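You operate a simulated robot arm through the tools that you are given. There is no shell and no other tool. Be economical: measure what you need, move in short steps, check, and stop when the job is done.

You run a simulated robot arm. Do the job below in one go: nothing can be reset, and whatever is moved stays where it is left.

TASK
Put things in order on the top of the tiled table. At the end: the grey block (marked "CHECK") stands on top of the cream tape roll; the teal pad from the top of the tiled table stands where the green jar stood; the green jar is on the blue board; the orange corner piece stands where the teal pad stood; whatever was shut is shut again. Leave all else as you found it, and nothing knocked over.
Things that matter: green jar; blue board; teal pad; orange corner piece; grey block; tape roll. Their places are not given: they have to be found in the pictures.

Only the result counts: the job must be done as asked and must still hold three seconds after the hand-in. Knocking over, shifting, dropping, spilling or breaking anything else fails it.

THE ROBOT
A 6-joint arm with a two-finger parallel gripper, fixed in place. Base frame: the origin is at the foot of the arm, x ahead of it, y to its left, z up; the work surface is at about z = 0.8. Lengths are in m, angles in degrees, forces in N, time in s.
With the tool pointing down near the work surface it reaches from about 0.26 to 0.68 m from the base axis. Its first joint turns from -66.0 to 66.0 degrees. Payload 2.9 kg.
The tool frame sits at the grasp point between the pads (the TCP): z along the fingers, y along the line on which they close. The tips reach 0.03 m beyond it. The gripper opens to 0.11 m. The fingers are 0.02 m wide and 0.01 m thick; the gripper's body (0.048 by 0.112 m) begins 0.055 m behind the TCP.
Orientation is told as [roll, pitch, yaw] about the base's x, y, z axes, in that order, counted from this pose: with the fingers straight down and closing along the base's y, the tool's x points along the base's -x, its y along +y and its z along -z.

THE INTERFACE
- The arm moves only by the tool step_arm. Its argument "series" is a list that holds one entry, the list of rows, each a list of 6 numbers: the shift along the tool's x, y, z in m, then the turn, a rotation vector about the tool's x, y, z in degrees. In form: [[[x, y, z, rx, ry, rz], ...]]. A call has 1 to 12 rows; each row shifts and turns the commanded pose from where the row before left it, along the tool's axes as they then stand. "fingers" is the finger opening in m, from 0 to 0.11, set as the call begins (left out, the last holds). A row lasts 0.2 s, in which the tool goes at most 0.05 m and 8.6 degrees; a call with a longer step from one row to the next is refused whole, and so is a gripper value outside its range. Where a pose cannot be reached the arm comes as near as it can. A force on the tool above 40 N (or 10 N above the force at the start of the call, whichever is more), or a blocked arm, ends the call early, and 0.2 s more pass. The fingers move at their own pace (about 0.108 m/s each) and stop on an object; they squeeze with about 34 N. The grip force told is the motor's: it shows also when the fingers shut on nothing. Time passes only in rows, and 0.2 s behind the last, so rows that do not move let the fingers close. The reply holds the time, the measured pose of the TCP, the force on the tool along the base axes, the opening and the grip force, in the units named above and with some noise, and new pictures: "views" is both (left out), scene, wrist or none.
- Cameras (640 x 400 px; columns grow to the right, rows downward): "scene" is fixed at [0.0905, 0.4527, 1.3761]; the picture's right is [-0.56, -0.83, 0.00], its down [-0.54, 0.37, -0.76] and it looks along [0.63, -0.42, -0.65] (base axes); focal length 329 px, centre (320, 200). "wrist" rides on the gripper at [-0.036, 0, -0.057] in the tool frame; the picture's right is [0.00, -1.00, 0.00], its down [0.97, 0.00, -0.24] and it looks along [0.24, 0.00, 0.97] (tool axes); focal length 218 px, centre (320, 200).
- probe_pixels(camera, pixels): there is no depth. For up to 12 entries [column, row, z] of the newest picture of that camera ("zoom" is the newest enlarged one), the place [x, y] in the base frame at which the ray of that pixel passes the height z, good to about 0.003 m. No time passes.
- close_up(camera, box): a new picture of the part [left, top, right, bottom] of that camera's present view, enlarged. No time passes.
- hand_in(): hands the job in; it is judged then, once.

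Keep the steps short. Do not move on a guess: measure, check each grasp and each placing, and mend mistakes. In all there are 80 turns and 120 pictures (those below and enlarged ones count). Leave the gripper open and the arm clear of the work at the hand-in unless told otherwise, and finish with a single line.

The tools are called after ">>>" as name(argument=value, ...) on one line, values as JSON. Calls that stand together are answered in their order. step_arm: Moves the arm, as the interface text tells. Its arguments: {"type":"object","properties":{"series":{"type":"array","items":{"type":"array","items":{"type":"array","items":{"type":"number"}}}},"fingers":{"type":"number"},"views":{"type":"string","enum":["both","scene","wrist","none"]}},"required":["series"]} The other tools are called the same way: probe_pixels (camera, pixels) gives the place at which the rays of pixels pass given heights; close_up (camera, box) takes an enlarged picture of a part of a camera's view; hand_in () hands the job in.

At the start:

```text
time_s: 0.0
eef_pos: [0.3943, 0.0188, 1.0808]
tool_rot: [-0.1, 0.0, 0.0]
force: [0.2, 1.1, -0.4]
width: 0.1099
grasp_force: 0.1
```

scene: 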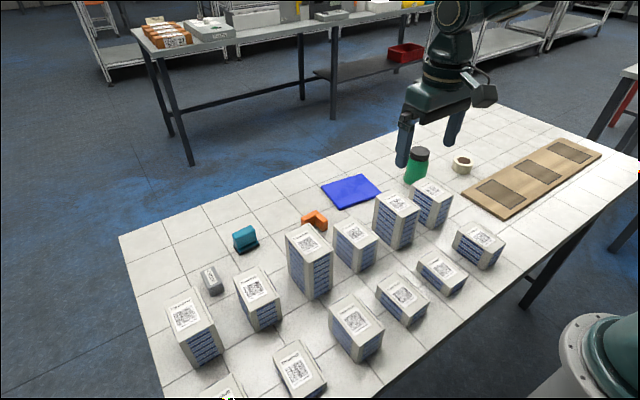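
wrist: 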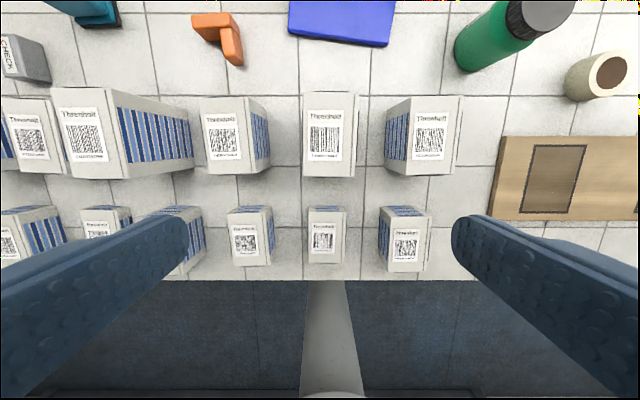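

I see the jar (~416,165), board (~351,190), orange piece (~314,220), teal pad (~245,238), grey block (~212,280) and tape roll (~462,164). I'll take enlarged pictures to measure them.

>>> close_up(camera="scene", box=[180, 190, 340, 290])

>>> close_up(camera="scene", box=[320, 120, 496, 230])

>>> probe_pixels(camera="scene", pixels=[[322, 187, 0.8], [345, 209, 0.8], [381, 193, 0.8], [361, 175, 0.8], [413, 182, 0.8], [420, 151, 0.9], [462, 160, 0.84], [462, 172, 0.8]])

```text
4.00 times, centred on (260, 240) of scene
```

zoom: 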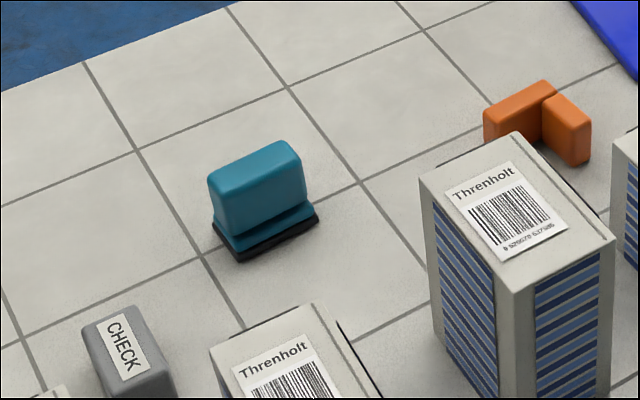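

```text
3.64 times, centred on (408, 175) of scene
```

zoom: 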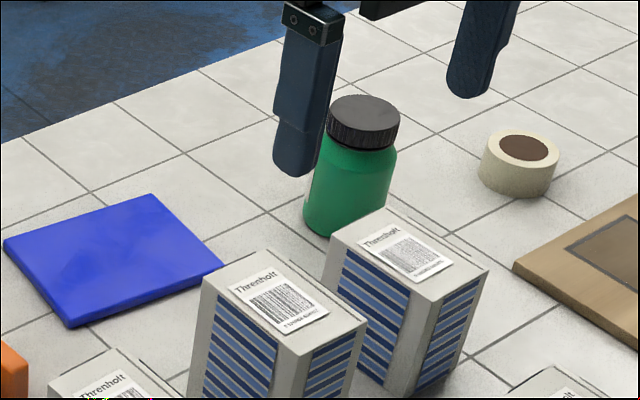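

```text
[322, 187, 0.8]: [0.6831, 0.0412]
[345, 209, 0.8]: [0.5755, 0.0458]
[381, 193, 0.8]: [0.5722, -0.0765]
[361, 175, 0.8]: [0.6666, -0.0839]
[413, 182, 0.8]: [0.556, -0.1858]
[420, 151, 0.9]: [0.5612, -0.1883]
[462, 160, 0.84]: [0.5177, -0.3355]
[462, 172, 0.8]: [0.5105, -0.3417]
```

Next I move the tool ahead (base +x) at the same height for a wrist view from above of all the objects.

>>> step_arm(series=[[[-0.045, 0, 0, 0, 0, 0], [-0.045, 0, 0, 0, 0, 0], [-0.045, 0, 0, 0, 0, 0], [0, 0, 0, 0, 0, 0]]], views="both")

```text
time_s: 1.0
eef_pos: [0.5286, 0.0203, 1.0812]
tool_rot: [0.1, 0.0, 0.0]
force: [-0.3, -0.1, -0.3]
width: 0.1098
grasp_force: 0.0
```

scene: 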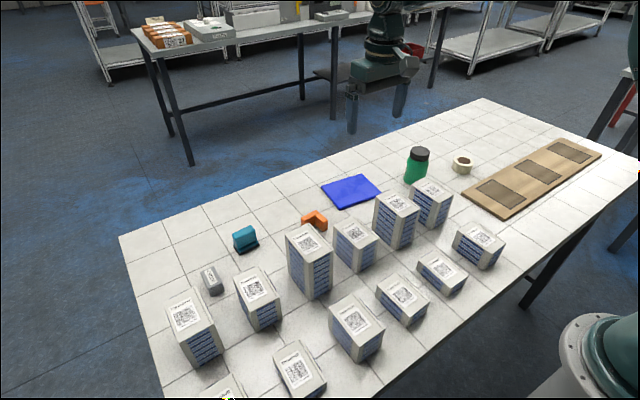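
wrist: 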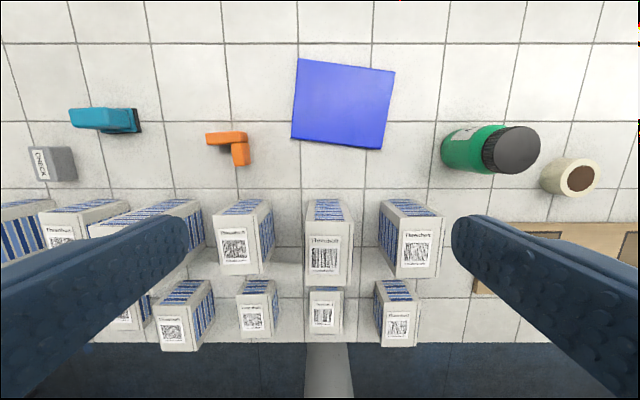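

>>> close_up(camera="wrist", box=[10, 60, 266, 220])

>>> close_up(camera="wrist", box=[384, 60, 640, 220])

>>> probe_pixels(camera="wrist", pixels=[[299, 58, 0.81], [394, 71, 0.81], [382, 149, 0.81], [291, 138, 0.81], [508, 150, 0.9], [520, 150, 0.9], [520, 150, 0.91], [579, 179, 0.84], [579, 179, 0.83]])

```text
2.50 times, centred on (138, 140) of wrist
```

zoom: 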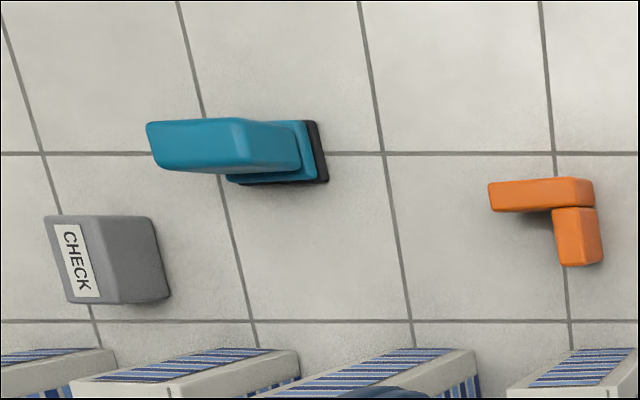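

```text
2.50 times, centred on (512, 140) of wrist
```

zoom: 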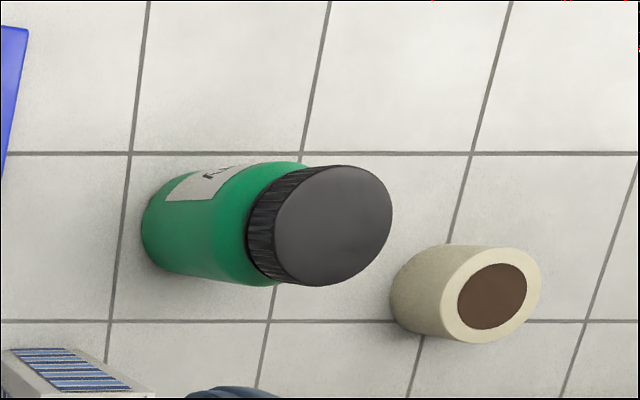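

```text
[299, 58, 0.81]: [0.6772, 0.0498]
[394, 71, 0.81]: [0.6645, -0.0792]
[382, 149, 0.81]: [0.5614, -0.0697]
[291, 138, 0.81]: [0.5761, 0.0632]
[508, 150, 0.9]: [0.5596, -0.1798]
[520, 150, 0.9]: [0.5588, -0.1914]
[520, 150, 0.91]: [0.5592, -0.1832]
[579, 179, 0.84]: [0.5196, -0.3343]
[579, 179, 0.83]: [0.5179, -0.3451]
```

Jar is near (0.558, -0.185). I move above it for a precise measurement.

>>> step_arm(series=[[[-0.008, -0.041, 0, 0, 0, 0], [-0.006, -0.041, 0, 0, 0, 0], [-0.006, -0.041, 0, 0, 0, 0], [-0.006, -0.041, 0, 0, 0, 0], [-0.004, -0.041, 0, 0, 0, 0], [0, 0, 0, 0, 0, 0]]], views="wrist")

```text
time_s: 2.4
eef_pos: [0.5596, -0.1838, 1.0816]
tool_rot: [-0.1, 0.1, 0.0]
force: [-1.0, 0.2, -0.9]
width: 0.11
grasp_force: 0.0
```

wrist: 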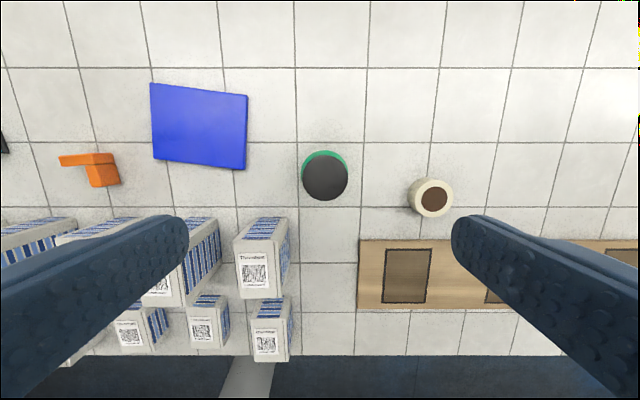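

>>> close_up(camera="wrist", box=[272, 120, 464, 240])

>>> probe_pixels(camera="wrist", pixels=[[301, 176, 0.9], [348, 176, 0.9], [325, 153, 0.9], [325, 200, 0.9], [325, 177, 0.9], [302, 170, 0.85], [348, 170, 0.85], [325, 150, 0.87], [431, 198, 0.84], [413, 198, 0.84], [235, 236, 0.9], [289, 217, 0.9]])

```text
3.33 times, centred on (368, 180) of wrist
```

zoom: 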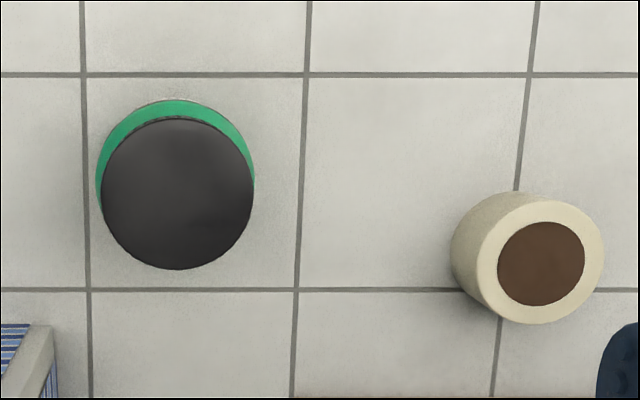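

```text
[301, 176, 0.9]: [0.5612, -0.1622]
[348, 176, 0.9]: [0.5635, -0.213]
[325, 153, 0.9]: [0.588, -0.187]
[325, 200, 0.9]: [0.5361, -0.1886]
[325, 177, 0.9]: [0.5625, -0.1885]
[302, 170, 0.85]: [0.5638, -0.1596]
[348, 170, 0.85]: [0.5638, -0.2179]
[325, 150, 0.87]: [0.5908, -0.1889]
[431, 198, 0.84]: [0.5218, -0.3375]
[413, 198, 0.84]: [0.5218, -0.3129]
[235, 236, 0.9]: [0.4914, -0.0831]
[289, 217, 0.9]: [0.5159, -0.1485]
```

Jar centre ≈ (0.562, -0.188), top ≈ 0.90, body ≈ 0.057 wide. I align and go down, open, to z≈0.857.

>>> step_arm(series=[[[-0.003, -0.004, 0, 0, 0, 0], [0, 0, 0.045, 0, 0, 0], [0, 0, 0.045, 0, 0, 0], [0, 0, 0.045, 0, 0, 0], [0, 0, 0.045, 0, 0, 0], [0, 0, 0.044, 0, 0, 0], [0, 0, 0, 0, 0, 0]]], fingers=0.11, views="both")

```text
time_s: 4.0
eef_pos: [0.5637, -0.1856, 0.8593]
tool_rot: [-0.1, 0.0, 0.0]
force: [0.0, -0.1, 0.3]
width: 0.1101
grasp_force: 0.0
```

scene: 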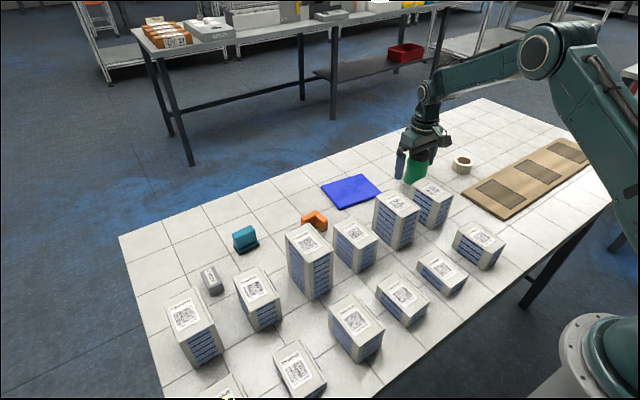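
wrist: 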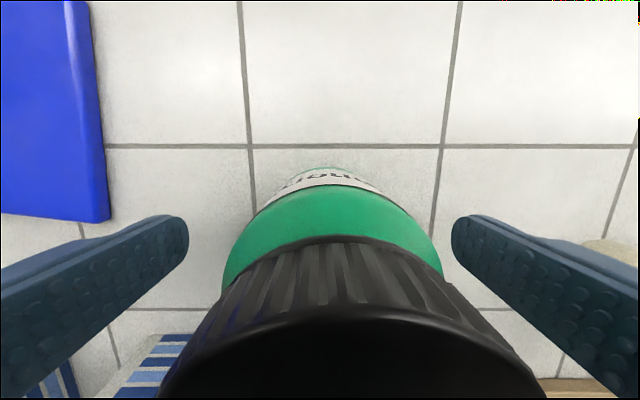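

The jar sits between the fingers, clear of the box. I close the fingers.

>>> step_arm(series=[[[0, -0.002, 0, 0, 0, 0], [0, 0, 0, 0, 0, 0], [0, 0, 0, 0, 0, 0], [0, 0, 0, 0, 0, 0]]], fingers=0.0, views="wrist")

```text
time_s: 5.0
eef_pos: [0.5638, -0.1889, 0.8604]
tool_rot: [0.0, -0.1, 0.0]
force: [-0.5, 0.8, 0.9]
width: 0.0587
grasp_force: 34.3
```

wrist: 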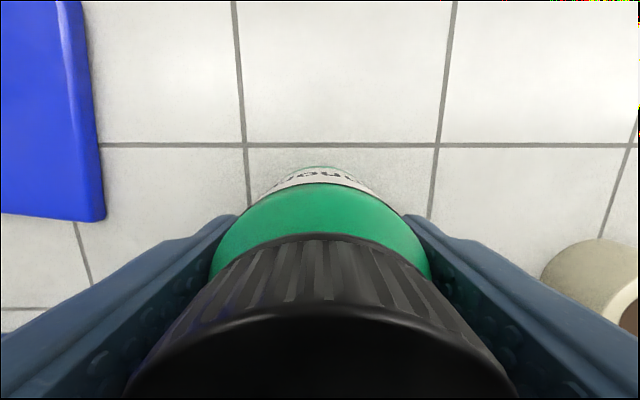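

Grip holds (0.0587, 34 N). I lift 0.08 and carry to above the board centre (0.613, -0.010).

>>> step_arm(series=[[[0, 0, -0.04, 0, 0, 0], [0, 0, -0.04, 0, 0, 0], [-0.01, 0.036, 0, 0, 0, 0], [-0.01, 0.036, 0, 0, 0, 0], [-0.01, 0.036, 0, 0, 0, 0], [-0.01, 0.036, 0, 0, 0, 0], [-0.009, 0.035, 0, 0, 0, 0], [0, 0, 0, 0, 0, 0]]], views="both")

```text
time_s: 6.8
eef_pos: [0.6127, -0.0111, 0.9368]
tool_rot: [0.0, 0.1, 0.0]
force: [-0.1, 0.7, -2.5]
width: 0.0588
grasp_force: 33.8
```

scene: 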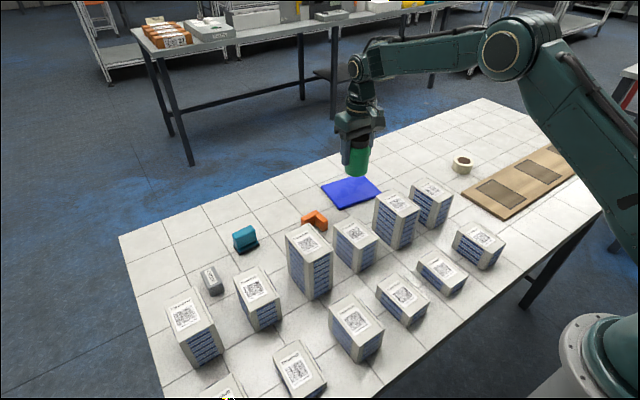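
wrist: 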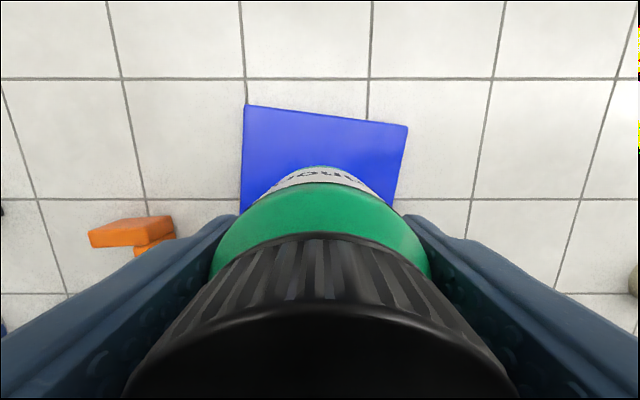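

Over the board. I lower 0.058 and look.

>>> step_arm(series=[[[0, 0, 0.03, 0, 0, 0], [0, 0, 0.02, 0, 0, 0], [0, 0, 0.008, 0, 0, 0], [0, 0, 0, 0, 0, 0]]], views="none")

>>> close_up(camera="scene", box=[300, 120, 428, 220])

```text
time_s: 7.8
eef_pos: [0.6111, -0.0123, 0.8793]
tool_rot: [0.1, 0.0, 0.0]
force: [-0.9, -0.5, -1.2]
width: 0.0587
grasp_force: 33.7
```

```text
4.00 times, centred on (364, 170) of scene
```

zoom: 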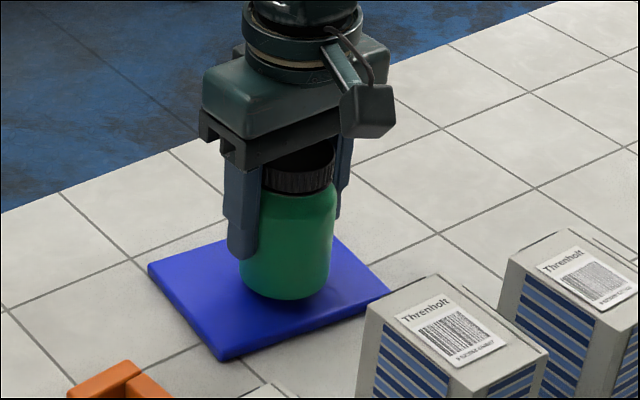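

Almost down. I lower in 2 mm steps watching the force.

>>> step_arm(series=[[[0, 0, 0.003, 0, 0, 0], [0, 0, 0.002, 0, 0, 0], [0, 0, 0, 0, 0, 0]]], views="none")

>>> step_arm(series=[[[0, 0, 0.002, 0, 0, 0], [0, 0, 0, 0, 0, 0]]], views="none")

>>> step_arm(series=[[[0, 0, 0.002, 0, 0, 0], [0, 0, 0, 0, 0, 0]]], views="none")

```text
time_s: 8.6
eef_pos: [0.6111, -0.013, 0.8735]
tool_rot: [0.1, 0.0, 0.0]
force: [0.2, 0.5, -1.8]
width: 0.0587
grasp_force: 34.0
```

```text
time_s: 9.2
eef_pos: [0.6108, -0.0126, 0.8717]
tool_rot: [0.1, 0.0, 0.1]
force: [1.2, 0.4, -1.9]
width: 0.0587
grasp_force: 33.6
```

```text
time_s: 9.8
eef_pos: [0.6102, -0.0122, 0.8715]
tool_rot: [0.0, 0.0, 0.0]
force: [-0.7, 0.8, -1.4]
width: 0.0584
grasp_force: 34.3
```

No contact yet; two more 2 mm steps.

>>> step_arm(series=[[[0, 0, 0.002, 0, 0, 0], [0, 0, 0, 0, 0, 0]]], views="none")

>>> step_arm(series=[[[0, 0, 0.0015, 0, 0, 0], [0, 0, 0, 0, 0, 0]]], views="none")

>>> close_up(camera="scene", box=[310, 140, 406, 215])

```text
time_s: 10.4
eef_pos: [0.6108, -0.012, 0.8697]
tool_rot: [0.0, -0.1, 0.0]
force: [-0.4, -2.7, 6.8]
width: 0.0586
grasp_force: 34.0
```

```text
time_s: 11.0
eef_pos: [0.6136, -0.0116, 0.8686]
tool_rot: [0.0, -0.4, 0.1]
force: [-1.9, -3.0, 24.9]
width: 0.0587
grasp_force: 33.9
```

```text
5.33 times, centred on (358, 178) of scene
```

zoom: 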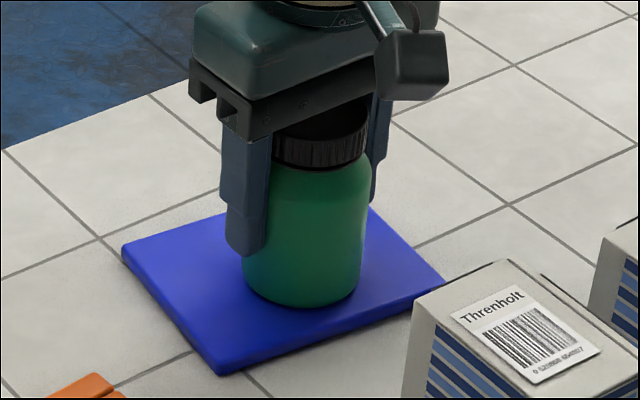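

Contact made (25 N). I ease up 1.5 mm, then open.

>>> step_arm(series=[[[0, 0, -0.0018, 0, 0, 0], [0, 0, 0, 0, 0, 0]]], views="none")

>>> step_arm(series=[[[0, 0, 0, 0, 0, 0], [0, 0, 0, 0, 0, 0], [0, 0, 0, 0, 0, 0]]], fingers=0.1, views="none")

>>> step_arm(series=[[[0, 0, -0.04, 0, 0, 0], [0, 0, -0.045, 0, 0, 0], [0, 0, -0.045, 0, 0, 0], [0, 0, -0.045, 0, 0, 0], [0, 0, 0, 0, 0, 0]]], views="both")

```text
time_s: 11.6
eef_pos: [0.6116, -0.0114, 0.8681]
tool_rot: [0.0, 0.0, 0.0]
force: [3.9, -2.6, 12.9]
width: 0.0582
grasp_force: 33.9
```

```text
time_s: 12.4
eef_pos: [0.6109, -0.0104, 0.8691]
tool_rot: [0.1, 0.0, -0.1]
force: [0.3, -0.3, -0.4]
width: 0.0999
grasp_force: 0.1
```

```text
time_s: 13.6
eef_pos: [0.6116, -0.0138, 1.0447]
tool_rot: [0.0, 0.0, 0.1]
force: [-1.3, -0.3, -0.7]
width: 0.0999
grasp_force: 0.1
```

scene: 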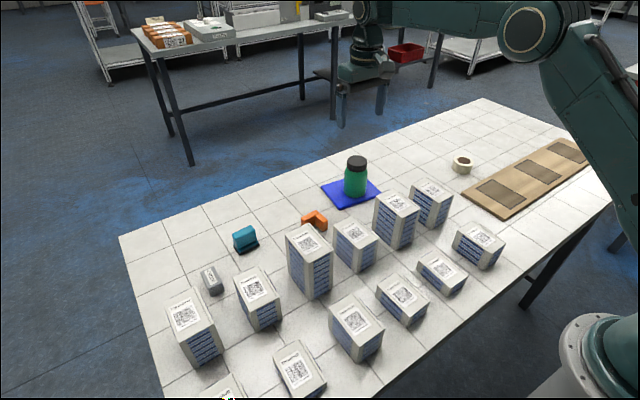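
wrist: 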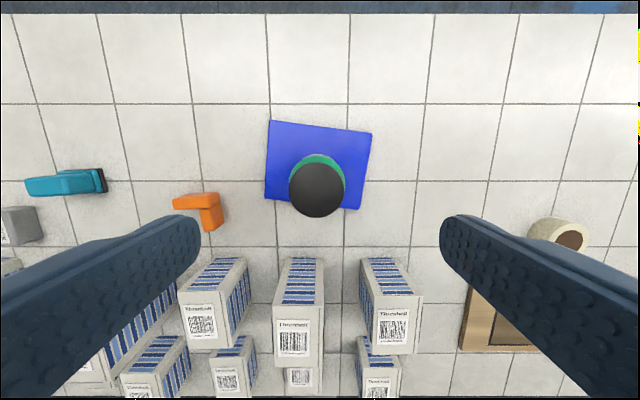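

Jar stands on the board. Next, the teal pad: I measure where it is roughly.

>>> probe_pixels(camera="scene", pixels=[[246, 247, 0.81], [245, 232, 0.85], [212, 285, 0.82], [314, 222, 0.82]])

>>> probe_pixels(camera="wrist", pixels=[[100, 180, 0.805], [55, 183, 0.85], [20, 225, 0.84], [200, 203, 0.83]])

```text
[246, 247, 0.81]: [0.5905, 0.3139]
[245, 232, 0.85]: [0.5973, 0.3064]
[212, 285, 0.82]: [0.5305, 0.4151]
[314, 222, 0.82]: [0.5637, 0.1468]
```

```text
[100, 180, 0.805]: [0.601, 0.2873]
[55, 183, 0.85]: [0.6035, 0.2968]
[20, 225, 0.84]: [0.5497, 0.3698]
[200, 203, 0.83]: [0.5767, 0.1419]
```

Pad near (0.597, 0.305). I move above it.

>>> step_arm(series=[[[0.002, 0.045, 0, 0, 0, 0], [0.003, 0.045, 0, 0, 0, 0], [0.003, 0.045, 0, 0, 0, 0], [0.003, 0.045, 0, 0, 0, 0], [0.003, 0.045, 0, 0, 0, 0], [0.003, 0.045, 0, 0, 0, 0], [0.003, 0.045, 0, 0, 0, 0], [0, 0, 0, 0, 0, 0]]], views="wrist")

```text
time_s: 15.4
eef_pos: [0.5887, 0.2902, 1.0374]
tool_rot: [-0.1, 0.2, 0.1]
force: [-0.6, -0.1, -0.1]
width: 0.0999
grasp_force: 0.0
out of reach, approached as far as the arm can: row 7
```

wrist: 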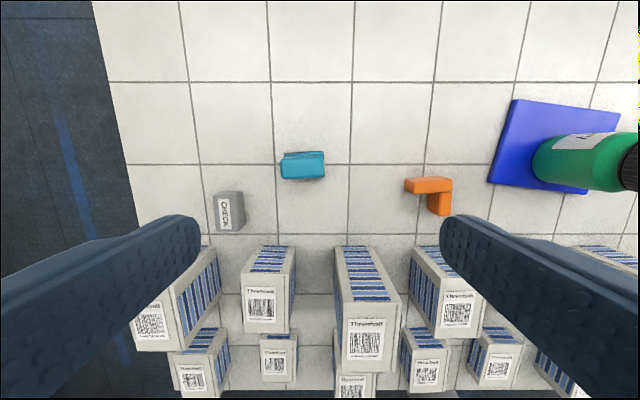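

>>> close_up(camera="wrist", box=[200, 130, 360, 230])

>>> close_up(camera="wrist", box=[380, 150, 508, 230])

```text
4.00 times, centred on (280, 180) of wrist
```

zoom: 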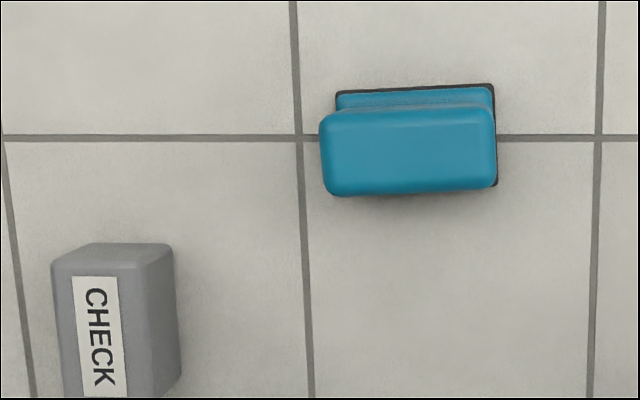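

```text
5.00 times, centred on (444, 190) of wrist
```

zoom: 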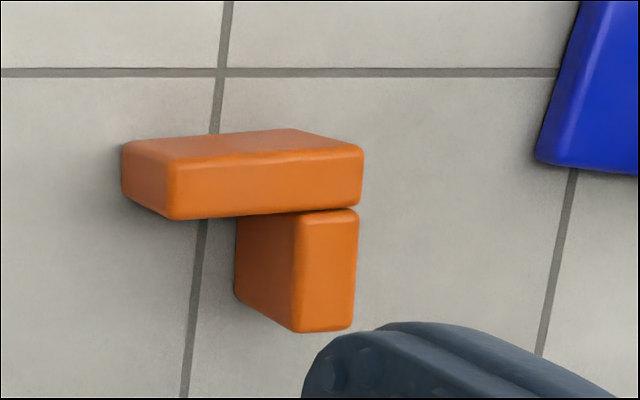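

>>> probe_pixels(camera="wrist", pixels=[[302, 167.5, 0.84], [302, 167.5, 0.85], [302, 167.5, 0.86], [284, 153, 0.8], [323.5, 151, 0.8], [324.5, 176.7, 0.8], [282, 178, 0.85], [324, 176, 0.85], [434, 190, 0.83], [440, 204, 0.83]])

>>> probe_pixels(camera="scene", pixels=[[243.8, 231, 0.84], [243.8, 231, 0.85], [243.8, 231, 0.86], [240, 255, 0.8], [260, 245, 0.8]])

```text
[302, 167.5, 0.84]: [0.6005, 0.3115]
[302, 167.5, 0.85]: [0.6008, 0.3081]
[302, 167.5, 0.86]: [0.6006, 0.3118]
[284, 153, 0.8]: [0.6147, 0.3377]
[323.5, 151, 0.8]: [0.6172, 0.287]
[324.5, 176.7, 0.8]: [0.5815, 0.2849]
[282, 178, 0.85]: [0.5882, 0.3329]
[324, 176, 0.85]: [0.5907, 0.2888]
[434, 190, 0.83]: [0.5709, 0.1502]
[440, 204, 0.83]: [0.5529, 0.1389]
```

```text
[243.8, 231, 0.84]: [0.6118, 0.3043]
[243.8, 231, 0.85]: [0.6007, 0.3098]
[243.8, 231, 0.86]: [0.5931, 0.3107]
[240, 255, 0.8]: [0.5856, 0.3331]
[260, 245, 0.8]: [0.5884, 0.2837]
```

Pad: handle top ≈0.85, centre ≈(0.600, 0.310), yaw ≈+3°. I go down to about z 0.93 first, turn 3°, narrow the fingers, then align.

>>> step_arm(series=[[[0, 0, 0.035, 0, 0, 0], [0, 0, 0.035, 0, 0, 0], [0, 0, 0.035, 0, 0, -3], [-0.005, 0.01, 0, 0, 0, 0], [0, 0, 0, 0, 0, 0]]], fingers=0.08, views="wrist")

```text
time_s: 16.6
eef_pos: [0.6045, 0.308, 0.9374]
tool_rot: [0.0, -0.1, 3.0]
force: [-0.9, 0.5, -0.7]
width: 0.0798
grasp_force: 0.0
out of reach, approached as far as the arm can: row 1, 2, 3, 4
```

wrist: 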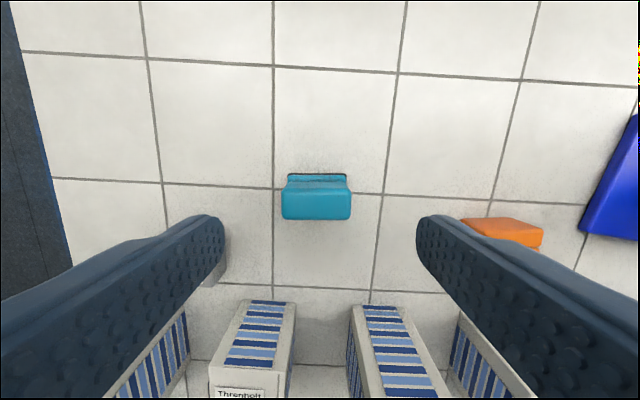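

>>> probe_pixels(camera="wrist", pixels=[[316, 204, 0.85], [283, 219, 0.85], [350, 219, 0.85], [289, 174, 0.8], [346, 174, 0.8]])

>>> close_up(camera="wrist", box=[256, 150, 384, 230])

```text
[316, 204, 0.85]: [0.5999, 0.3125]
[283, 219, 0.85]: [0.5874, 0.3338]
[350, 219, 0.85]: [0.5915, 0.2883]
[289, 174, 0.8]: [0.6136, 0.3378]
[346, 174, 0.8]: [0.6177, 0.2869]
```

```text
5.00 times, centred on (320, 190) of wrist
```

zoom: 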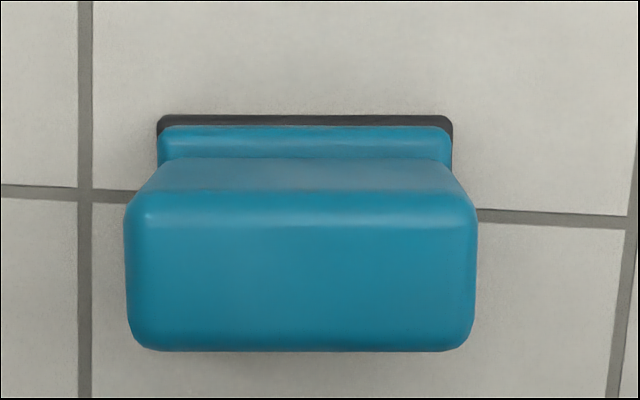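

Centre confirmed ≈(0.600, 0.312). I step down with small correction and check.

>>> step_arm(series=[[[0.004, 0.004, 0.03, 0, 0, 0], [0, 0, 0.02, 0, 0, 0], [0, 0, 0, 0, 0, 0]]], views="wrist")

```text
time_s: 17.4
eef_pos: [0.5988, 0.3102, 0.8904]
tool_rot: [0.0, 0.0, 3.0]
force: [-0.3, -0.2, 0.8]
width: 0.0801
grasp_force: 0.1
```

wrist: 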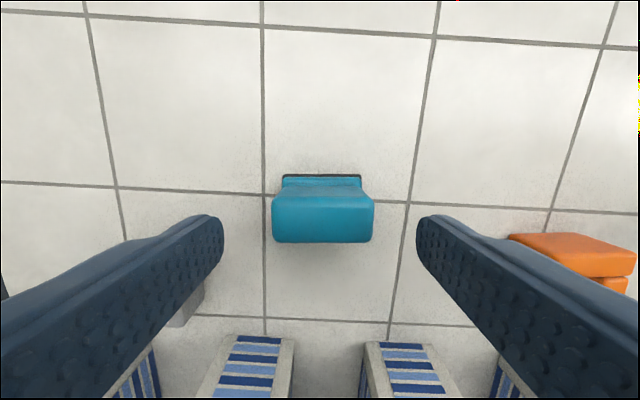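

Centred. Down 0.042 to z≈0.848.

>>> step_arm(series=[[[0, 0.001, 0.025, 0, 0, 0], [0, 0, 0.017, 0, 0, 0], [0, 0, 0, 0, 0, 0]]], views="wrist")

>>> close_up(camera="scene", box=[190, 190, 302, 290])

```text
time_s: 18.2
eef_pos: [0.6006, 0.3109, 0.8479]
tool_rot: [0.1, 0.0, 3.0]
force: [0.2, 0.1, -0.2]
width: 0.0802
grasp_force: 0.1
```

wrist: 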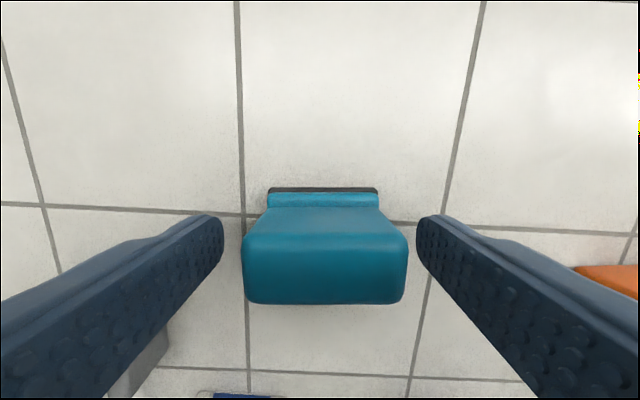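

```text
4.00 times, centred on (246, 240) of scene
```

zoom: 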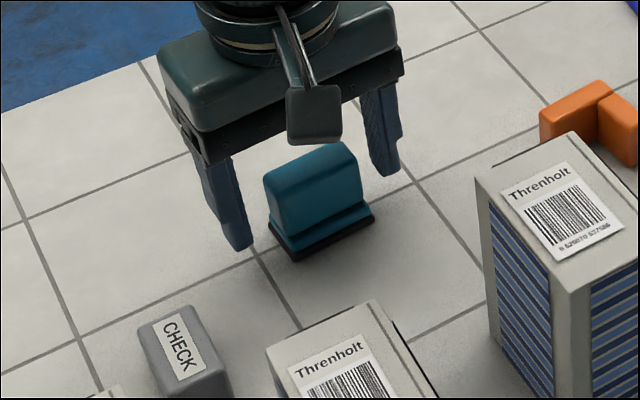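

Fingers straddle the handle. I close.

>>> step_arm(series=[[[0, 0, 0, 0, 0, 0], [0, 0, 0, 0, 0, 0], [0, 0, 0, 0, 0, 0]]], fingers=0.0, views="wrist")

```text
time_s: 19.0
eef_pos: [0.6002, 0.3121, 0.8477]
tool_rot: [-0.1, -0.1, 3.0]
force: [-0.6, -0.3, 0.1]
width: 0.0492
grasp_force: 34.2
```

wrist: 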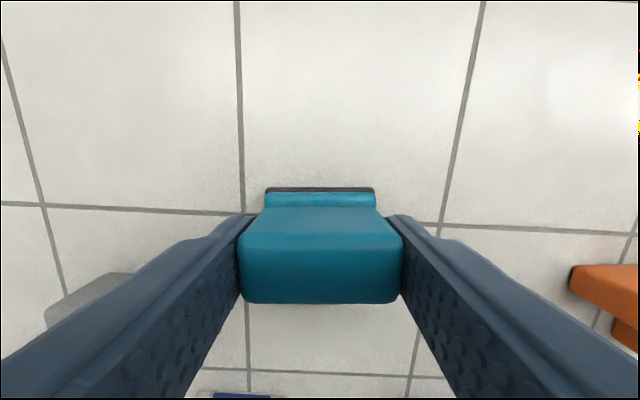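

Gripped (0.049). I lift 0.135 with slight retraction, turning back to yaw 0, then travel toward y −0.188.

>>> step_arm(series=[[[0.005, 0, -0.04, 0, 0, 3], [0.01, 0, -0.045, 0, 0, 0], [0.005, 0, -0.045, 0, 0, 0], [0, -0.045, 0, 0, 0, 0], [0, -0.045, 0, 0, 0, 0], [0, -0.045, 0, 0, 0, 0], [0, -0.045, 0, 0, 0, 0], [0, -0.045, 0, 0, 0, 0], [0, -0.045, 0, 0, 0, 0], [0, -0.045, 0, 0, 0, 0], [0, -0.045, 0, 0, 0, 0]]], views="none")

>>> step_arm(series=[[[0.004, -0.046, 0, 0, 0, 0], [0.004, -0.046, 0, 0, 0, 0], [0.004, -0.045, 0, 0, 0, 0], [0, 0, 0, 0, 0, 0]]], views="both")

```text
time_s: 21.4
eef_pos: [0.5776, -0.0477, 0.9774]
tool_rot: [-0.1, 0.0, 0.1]
force: [-0.7, 0.4, -1.1]
width: 0.0491
grasp_force: 34.0
```

```text
time_s: 22.4
eef_pos: [0.5668, -0.1848, 0.9776]
tool_rot: [0.0, 0.0, 0.0]
force: [0.5, -0.6, -0.2]
width: 0.0494
grasp_force: 34.3
```

scene: 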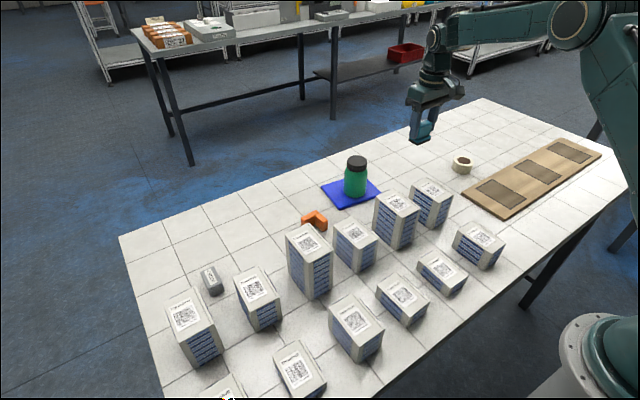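
wrist: 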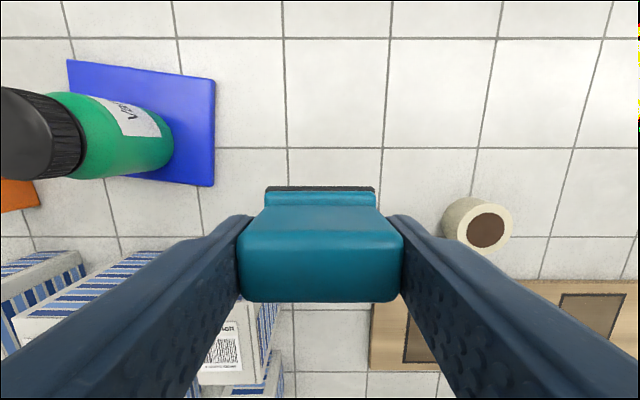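

Above the jar's old spot; nudge to (0.563, −0.188) and lower to about z 0.853.

>>> step_arm(series=[[[0.003, -0.003, 0.04, 0, 0, 0], [0, 0, 0.04, 0, 0, 0], [0, 0, 0.035, 0, 0, 0], [0, 0, 0.008, 0, 0, 0], [0, 0, 0, 0, 0, 0]]], views="none")

>>> step_arm(series=[[[0, 0, 0.003, 0, 0, 0], [0, 0, 0, 0, 0, 0]]], views="scene")

```text
time_s: 23.6
eef_pos: [0.5644, -0.1885, 0.8561]
tool_rot: [0.0, 0.0, -0.1]
force: [0.2, 0.2, -0.5]
width: 0.049
grasp_force: 34.2
```

```text
time_s: 24.2
eef_pos: [0.5639, -0.1887, 0.8518]
tool_rot: [0.0, 0.0, 0.0]
force: [0.1, -0.1, -0.4]
width: 0.049
grasp_force: 33.8
```

scene: 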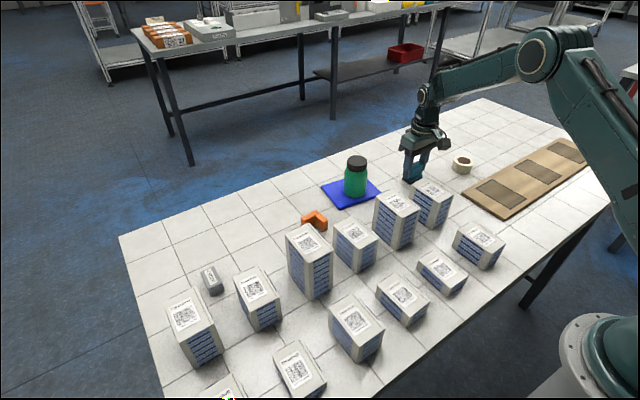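

Creep down to contact.

>>> step_arm(series=[[[0, 0, 0.002, 0, 0, 0], [0, 0, 0, 0, 0, 0]]], views="none")

>>> step_arm(series=[[[0, 0, 0.0015, 0, 0, 0], [0, 0, 0, 0, 0, 0]]], views="none")

```text
time_s: 24.8
eef_pos: [0.5637, -0.1879, 0.8489]
tool_rot: [0.0, 0.0, 0.0]
force: [0.0, 0.4, -1.2]
width: 0.0494
grasp_force: 34.0
```

```text
time_s: 25.4
eef_pos: [0.5632, -0.1891, 0.8482]
tool_rot: [0.0, 0.0, 0.0]
force: [-0.4, 0.2, -0.2]
width: 0.0494
grasp_force: 33.9
```

>>> step_arm(series=[[[0, 0, 0.0012, 0, 0, 0], [0, 0, 0, 0, 0, 0]]], views="none")

```text
time_s: 26.0
eef_pos: [0.5634, -0.1895, 0.8478]
tool_rot: [-0.1, 0.0, 0.0]
force: [-2.1, 1.3, 8.7]
width: 0.049
grasp_force: 34.3
```

Contact (8.7 N). Open to 0.085, then rise.

>>> step_arm(series=[[[0, 0, 0, 0, 0, 0], [0, 0, 0, 0, 0, 0]]], fingers=0.085, views="none")

>>> step_arm(series=[[[0, 0, -0.03, 0, 0, 0], [0, 0, -0.045, 0, 0, 0], [0, 0, -0.045, 0, 0, 0], [0, 0, -0.045, 0, 0, 0], [0, 0, 0, 0, 0, 0]]], views="both")

```text
time_s: 26.6
eef_pos: [0.5627, -0.1896, 0.8476]
tool_rot: [0.1, -0.1, 0.0]
force: [0.8, -0.3, 0.2]
width: 0.0851
grasp_force: 0.1
```

```text
time_s: 27.8
eef_pos: [0.565, -0.1905, 1.013]
tool_rot: [0.0, 0.1, -0.1]
force: [-0.9, -1.0, 0.1]
width: 0.085
grasp_force: 0.1
```

scene: 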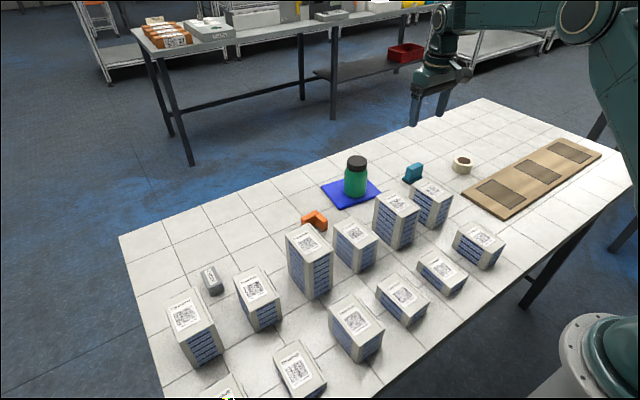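
wrist: 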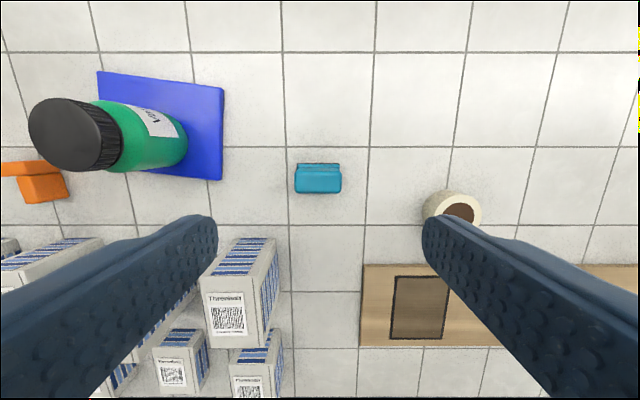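

Pad stands at the jar's old place. Now over the orange piece near (0.57, 0.145).

>>> step_arm(series=[[[0, 0.048, 0, 0, 0, 0], [0, 0.048, 0, 0, 0, 0], [0, 0.048, 0, 0, 0, 0], [0, 0.048, 0, 0, 0, 0], [0, 0.048, 0, 0, 0, 0], [0, 0.048, 0, 0, 0, 0], [0, 0.048, 0, 0, 0, 0], [0, 0, 0, 0, 0, 0]]], views="wrist")

>>> close_up(camera="wrist", box=[240, 120, 400, 220])

```text
time_s: 29.6
eef_pos: [0.5633, 0.1515, 1.0128]
tool_rot: [0.0, 0.0, 0.1]
force: [0.3, 0.4, 0.5]
width: 0.0851
grasp_force: 0.0
```

wrist: 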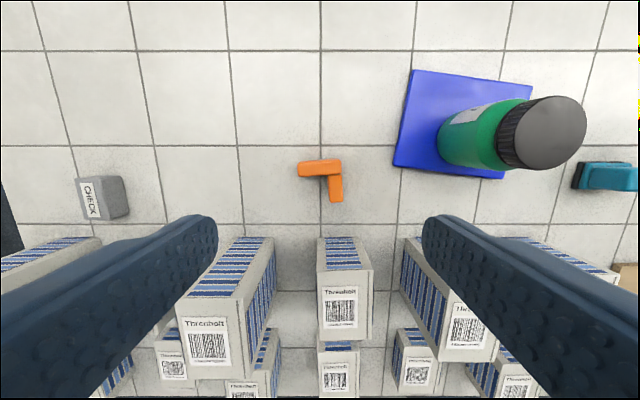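

```text
4.00 times, centred on (320, 170) of wrist
```

zoom: 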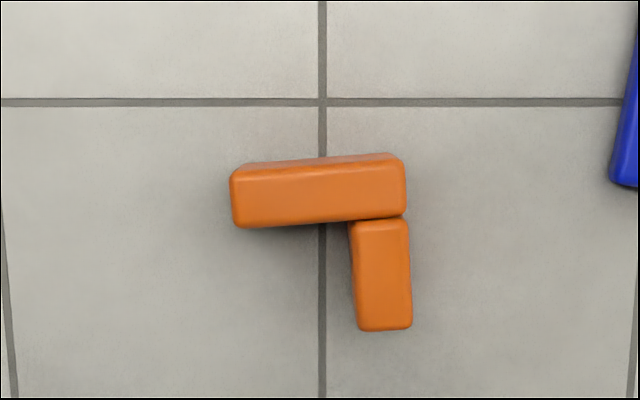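

>>> probe_pixels(camera="wrist", pixels=[[341, 161, 0.83], [341, 161, 0.84], [298, 177, 0.83], [298, 163, 0.83], [341, 174, 0.83], [330, 202, 0.83], [343, 202, 0.83], [342, 175, 0.83]])

>>> probe_pixels(camera="scene", pixels=[[317, 211, 0.82], [317, 211, 0.83], [317, 211, 0.84], [302, 219, 0.83], [327, 220, 0.83]])

>>> close_up(camera="scene", box=[290, 195, 338, 235])

```text
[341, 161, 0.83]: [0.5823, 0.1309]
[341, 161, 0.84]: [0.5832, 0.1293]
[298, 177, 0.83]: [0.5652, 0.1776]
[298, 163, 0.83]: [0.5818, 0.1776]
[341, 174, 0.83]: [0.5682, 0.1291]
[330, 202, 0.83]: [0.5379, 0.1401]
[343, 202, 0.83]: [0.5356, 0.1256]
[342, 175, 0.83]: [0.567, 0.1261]
```

```text
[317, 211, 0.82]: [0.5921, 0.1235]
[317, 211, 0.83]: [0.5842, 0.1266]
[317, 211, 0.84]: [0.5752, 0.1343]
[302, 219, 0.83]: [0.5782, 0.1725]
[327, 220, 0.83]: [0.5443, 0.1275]
```

```text
10.00 times, centred on (314, 215) of scene
```

zoom: 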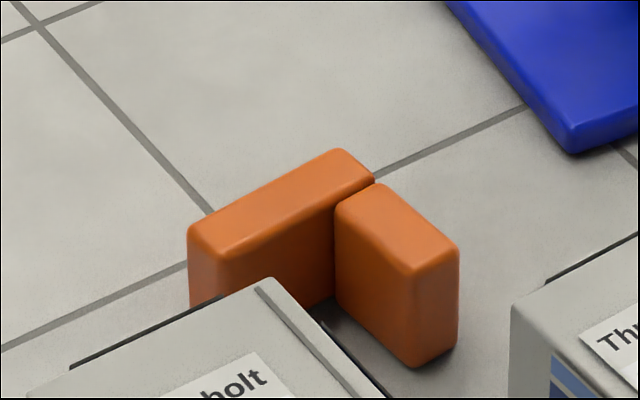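

Orange: long leg centre ≈(0.574, 0.153), top ≈0.83, yaw ≈+3.5°. I check clearance to the boxes behind it (their +x faces meet the table at row ~238).

>>> probe_pixels(camera="wrist", pixels=[[237, 238, 0.8], [274, 238, 0.8], [319, 238, 0.8], [356, 238, 0.8], [405, 238, 0.8], [183, 297, 0.92], [257, 300, 0.92], [183, 297, 0.95], [257, 300, 0.95]])

>>> probe_pixels(camera="scene", pixels=[[285, 233, 0.92], [310, 222, 0.92], [333, 248, 0.92], [310, 222, 0.95], [285, 233, 0.95]])

```text
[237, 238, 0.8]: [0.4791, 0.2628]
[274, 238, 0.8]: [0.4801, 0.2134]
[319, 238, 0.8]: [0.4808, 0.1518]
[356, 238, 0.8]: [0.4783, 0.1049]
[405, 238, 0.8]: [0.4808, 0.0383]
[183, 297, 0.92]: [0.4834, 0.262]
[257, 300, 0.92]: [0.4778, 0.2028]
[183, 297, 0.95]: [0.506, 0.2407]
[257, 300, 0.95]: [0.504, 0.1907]
```

```text
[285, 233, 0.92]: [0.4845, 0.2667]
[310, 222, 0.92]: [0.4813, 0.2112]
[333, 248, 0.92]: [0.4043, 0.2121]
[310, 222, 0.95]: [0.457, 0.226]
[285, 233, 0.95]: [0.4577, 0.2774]
```

Boxes end at x≈0.48, clear. I align to (0.573, 0.153), turn 3.5°, and descend to z≈0.88.

>>> step_arm(series=[[[-0.0095, 0.001, 0, 0, 0, 0], [0, 0, 0.045, 0, 0, -3.5], [0, 0, 0.045, 0, 0, 0], [0, 0, 0.042, 0, 0, 0], [0, 0, 0, 0, 0, 0]]], views="wrist")

>>> close_up(camera="wrist", box=[208, 150, 432, 290])

```text
time_s: 30.8
eef_pos: [0.5736, 0.1509, 0.8808]
tool_rot: [0.0, 0.1, 3.5]
force: [0.3, -0.1, 0.6]
width: 0.0849
grasp_force: 0.1
```

wrist: 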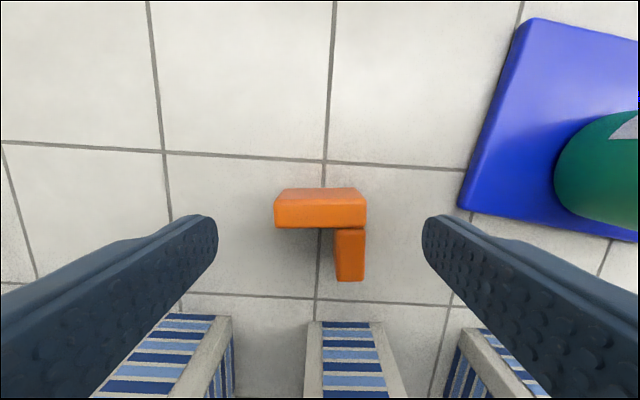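

```text
2.86 times, centred on (320, 220) of wrist
```

zoom: 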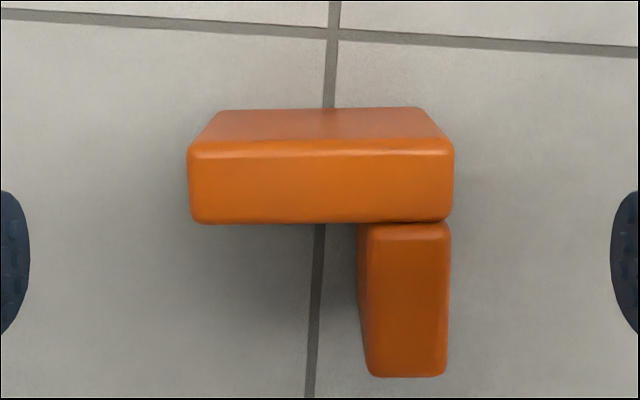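

>>> probe_pixels(camera="wrist", pixels=[[320.7, 213.7, 0.83], [274, 226, 0.83], [366, 226, 0.83], [350, 281, 0.83], [320.7, 228, 0.83], [320.7, 200, 0.83]])

```text
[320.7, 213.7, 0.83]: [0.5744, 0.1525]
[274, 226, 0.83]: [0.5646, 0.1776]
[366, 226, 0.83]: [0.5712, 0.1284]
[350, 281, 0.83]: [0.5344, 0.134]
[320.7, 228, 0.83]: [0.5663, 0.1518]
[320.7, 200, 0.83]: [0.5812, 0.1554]
```

Bar centre (0.574, 0.1525) — matches the tool. Descend to z≈0.837 and close.

>>> step_arm(series=[[[0, 0.001, 0.025, 0, 0, 0], [0, 0, 0.019, 0, 0, 0], [0, 0, 0, 0, 0, 0]]], views="none")

>>> step_arm(series=[[[0, 0, 0, 0, 0, 0], [0, 0, 0, 0, 0, 0], [0, 0, 0, 0, 0, 0]]], fingers=0.0, views="wrist")

```text
time_s: 31.6
eef_pos: [0.5748, 0.1511, 0.8366]
tool_rot: [0.0, 0.0, 3.5]
force: [0.0, -0.4, -0.8]
width: 0.0851
grasp_force: 0.0
```

```text
time_s: 32.4
eef_pos: [0.5746, 0.1499, 0.8364]
tool_rot: [0.0, 0.0, 3.6]
force: [0.1, 0.7, -0.9]
width: 0.0472
grasp_force: 34.0
```

wrist: 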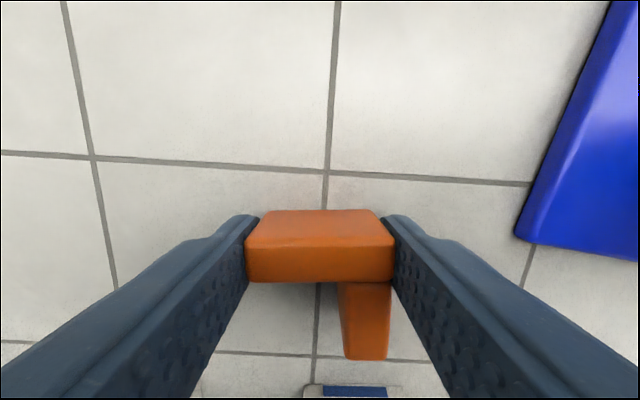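

Held (0.047). I lift 0.06 and carry toward the pad's old place (pad centre was 0.600, 0.3115), keeping its orientation.

>>> step_arm(series=[[[0, 0, -0.03, 0, 0, 0], [0, 0, -0.03, 0, 0, 0], [-0.0105, 0.04, 0, 0, 0, 0], [-0.0105, 0.04, 0, 0, 0, 0], [-0.0105, 0.04, 0, 0, 0, 0], [-0.0105, 0.04, 0, 0, 0, 0], [0, 0, 0, 0, 0, 0]]], views="both")

```text
time_s: 34.0
eef_pos: [0.6027, 0.3153, 0.8967]
tool_rot: [-0.1, 0.1, 3.5]
force: [-0.4, 0.1, -0.3]
width: 0.0471
grasp_force: 34.4
```

scene: 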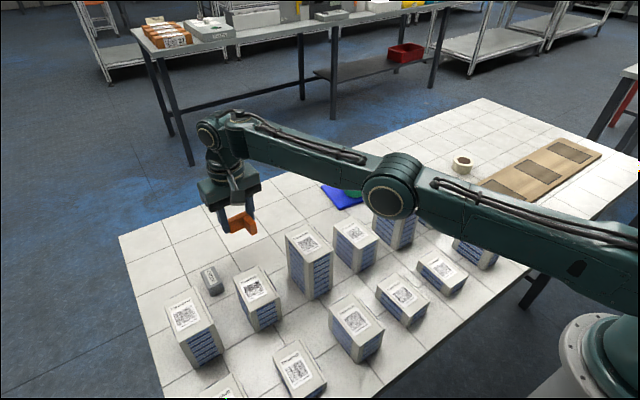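
wrist: 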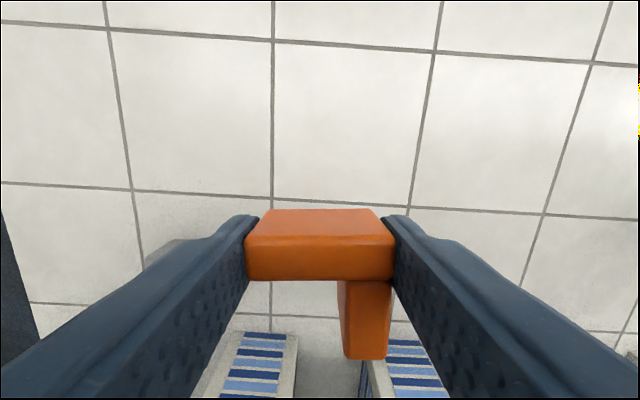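

Lower to about z 0.845 while nudging +x 5 mm.

>>> step_arm(series=[[[0, 0, 0.03, 0, 0, 0], [-0.005, -0.002, 0.019, 0, 0, 0], [0, 0, 0, 0, 0, 0]]], views="none")

>>> step_arm(series=[[[0, 0, 0.006, 0, 0, 0], [0, 0, 0, 0, 0, 0]]], views="scene")

```text
time_s: 34.8
eef_pos: [0.6095, 0.3075, 0.8463]
tool_rot: [0.0, -0.1, 3.6]
force: [-0.4, -0.2, -0.1]
width: 0.047
grasp_force: 34.2
out of reach, approached as far as the arm can: row 1
```

```text
time_s: 35.4
eef_pos: [0.6072, 0.3079, 0.8392]
tool_rot: [0.0, 0.1, 3.6]
force: [-0.2, 0.1, -0.7]
width: 0.0469
grasp_force: 33.9
```

scene: 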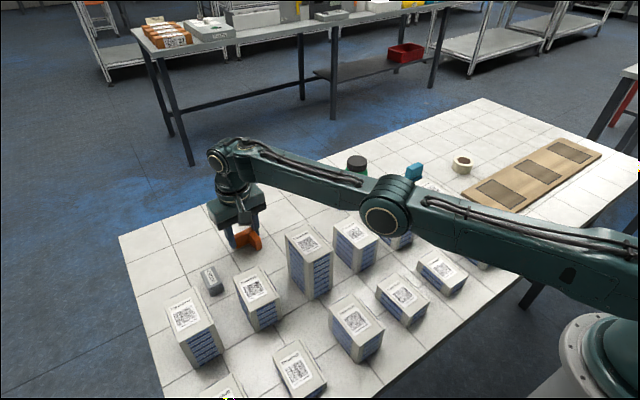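

Shift +5 mm in y, then creep to contact.

>>> step_arm(series=[[[0.001, 0.005, 0, 0, 0, 0], [0, 0, 0.002, 0, 0, 0], [0, 0, 0, 0, 0, 0]]], views="none")

>>> step_arm(series=[[[0, 0, 0.0015, 0, 0, 0], [0, 0, 0, 0, 0, 0]]], views="none")

```text
time_s: 36.2
eef_pos: [0.6064, 0.3126, 0.8375]
tool_rot: [0.1, 0.0, 3.5]
force: [0.9, 0.5, -1.2]
width: 0.0471
grasp_force: 34.2
out of reach, approached as far as the arm can: row 1
```

```text
time_s: 36.8
eef_pos: [0.6067, 0.3109, 0.8379]
tool_rot: [0.0, -0.1, 3.5]
force: [-0.6, -0.4, 3.5]
width: 0.047
grasp_force: 34.4
```

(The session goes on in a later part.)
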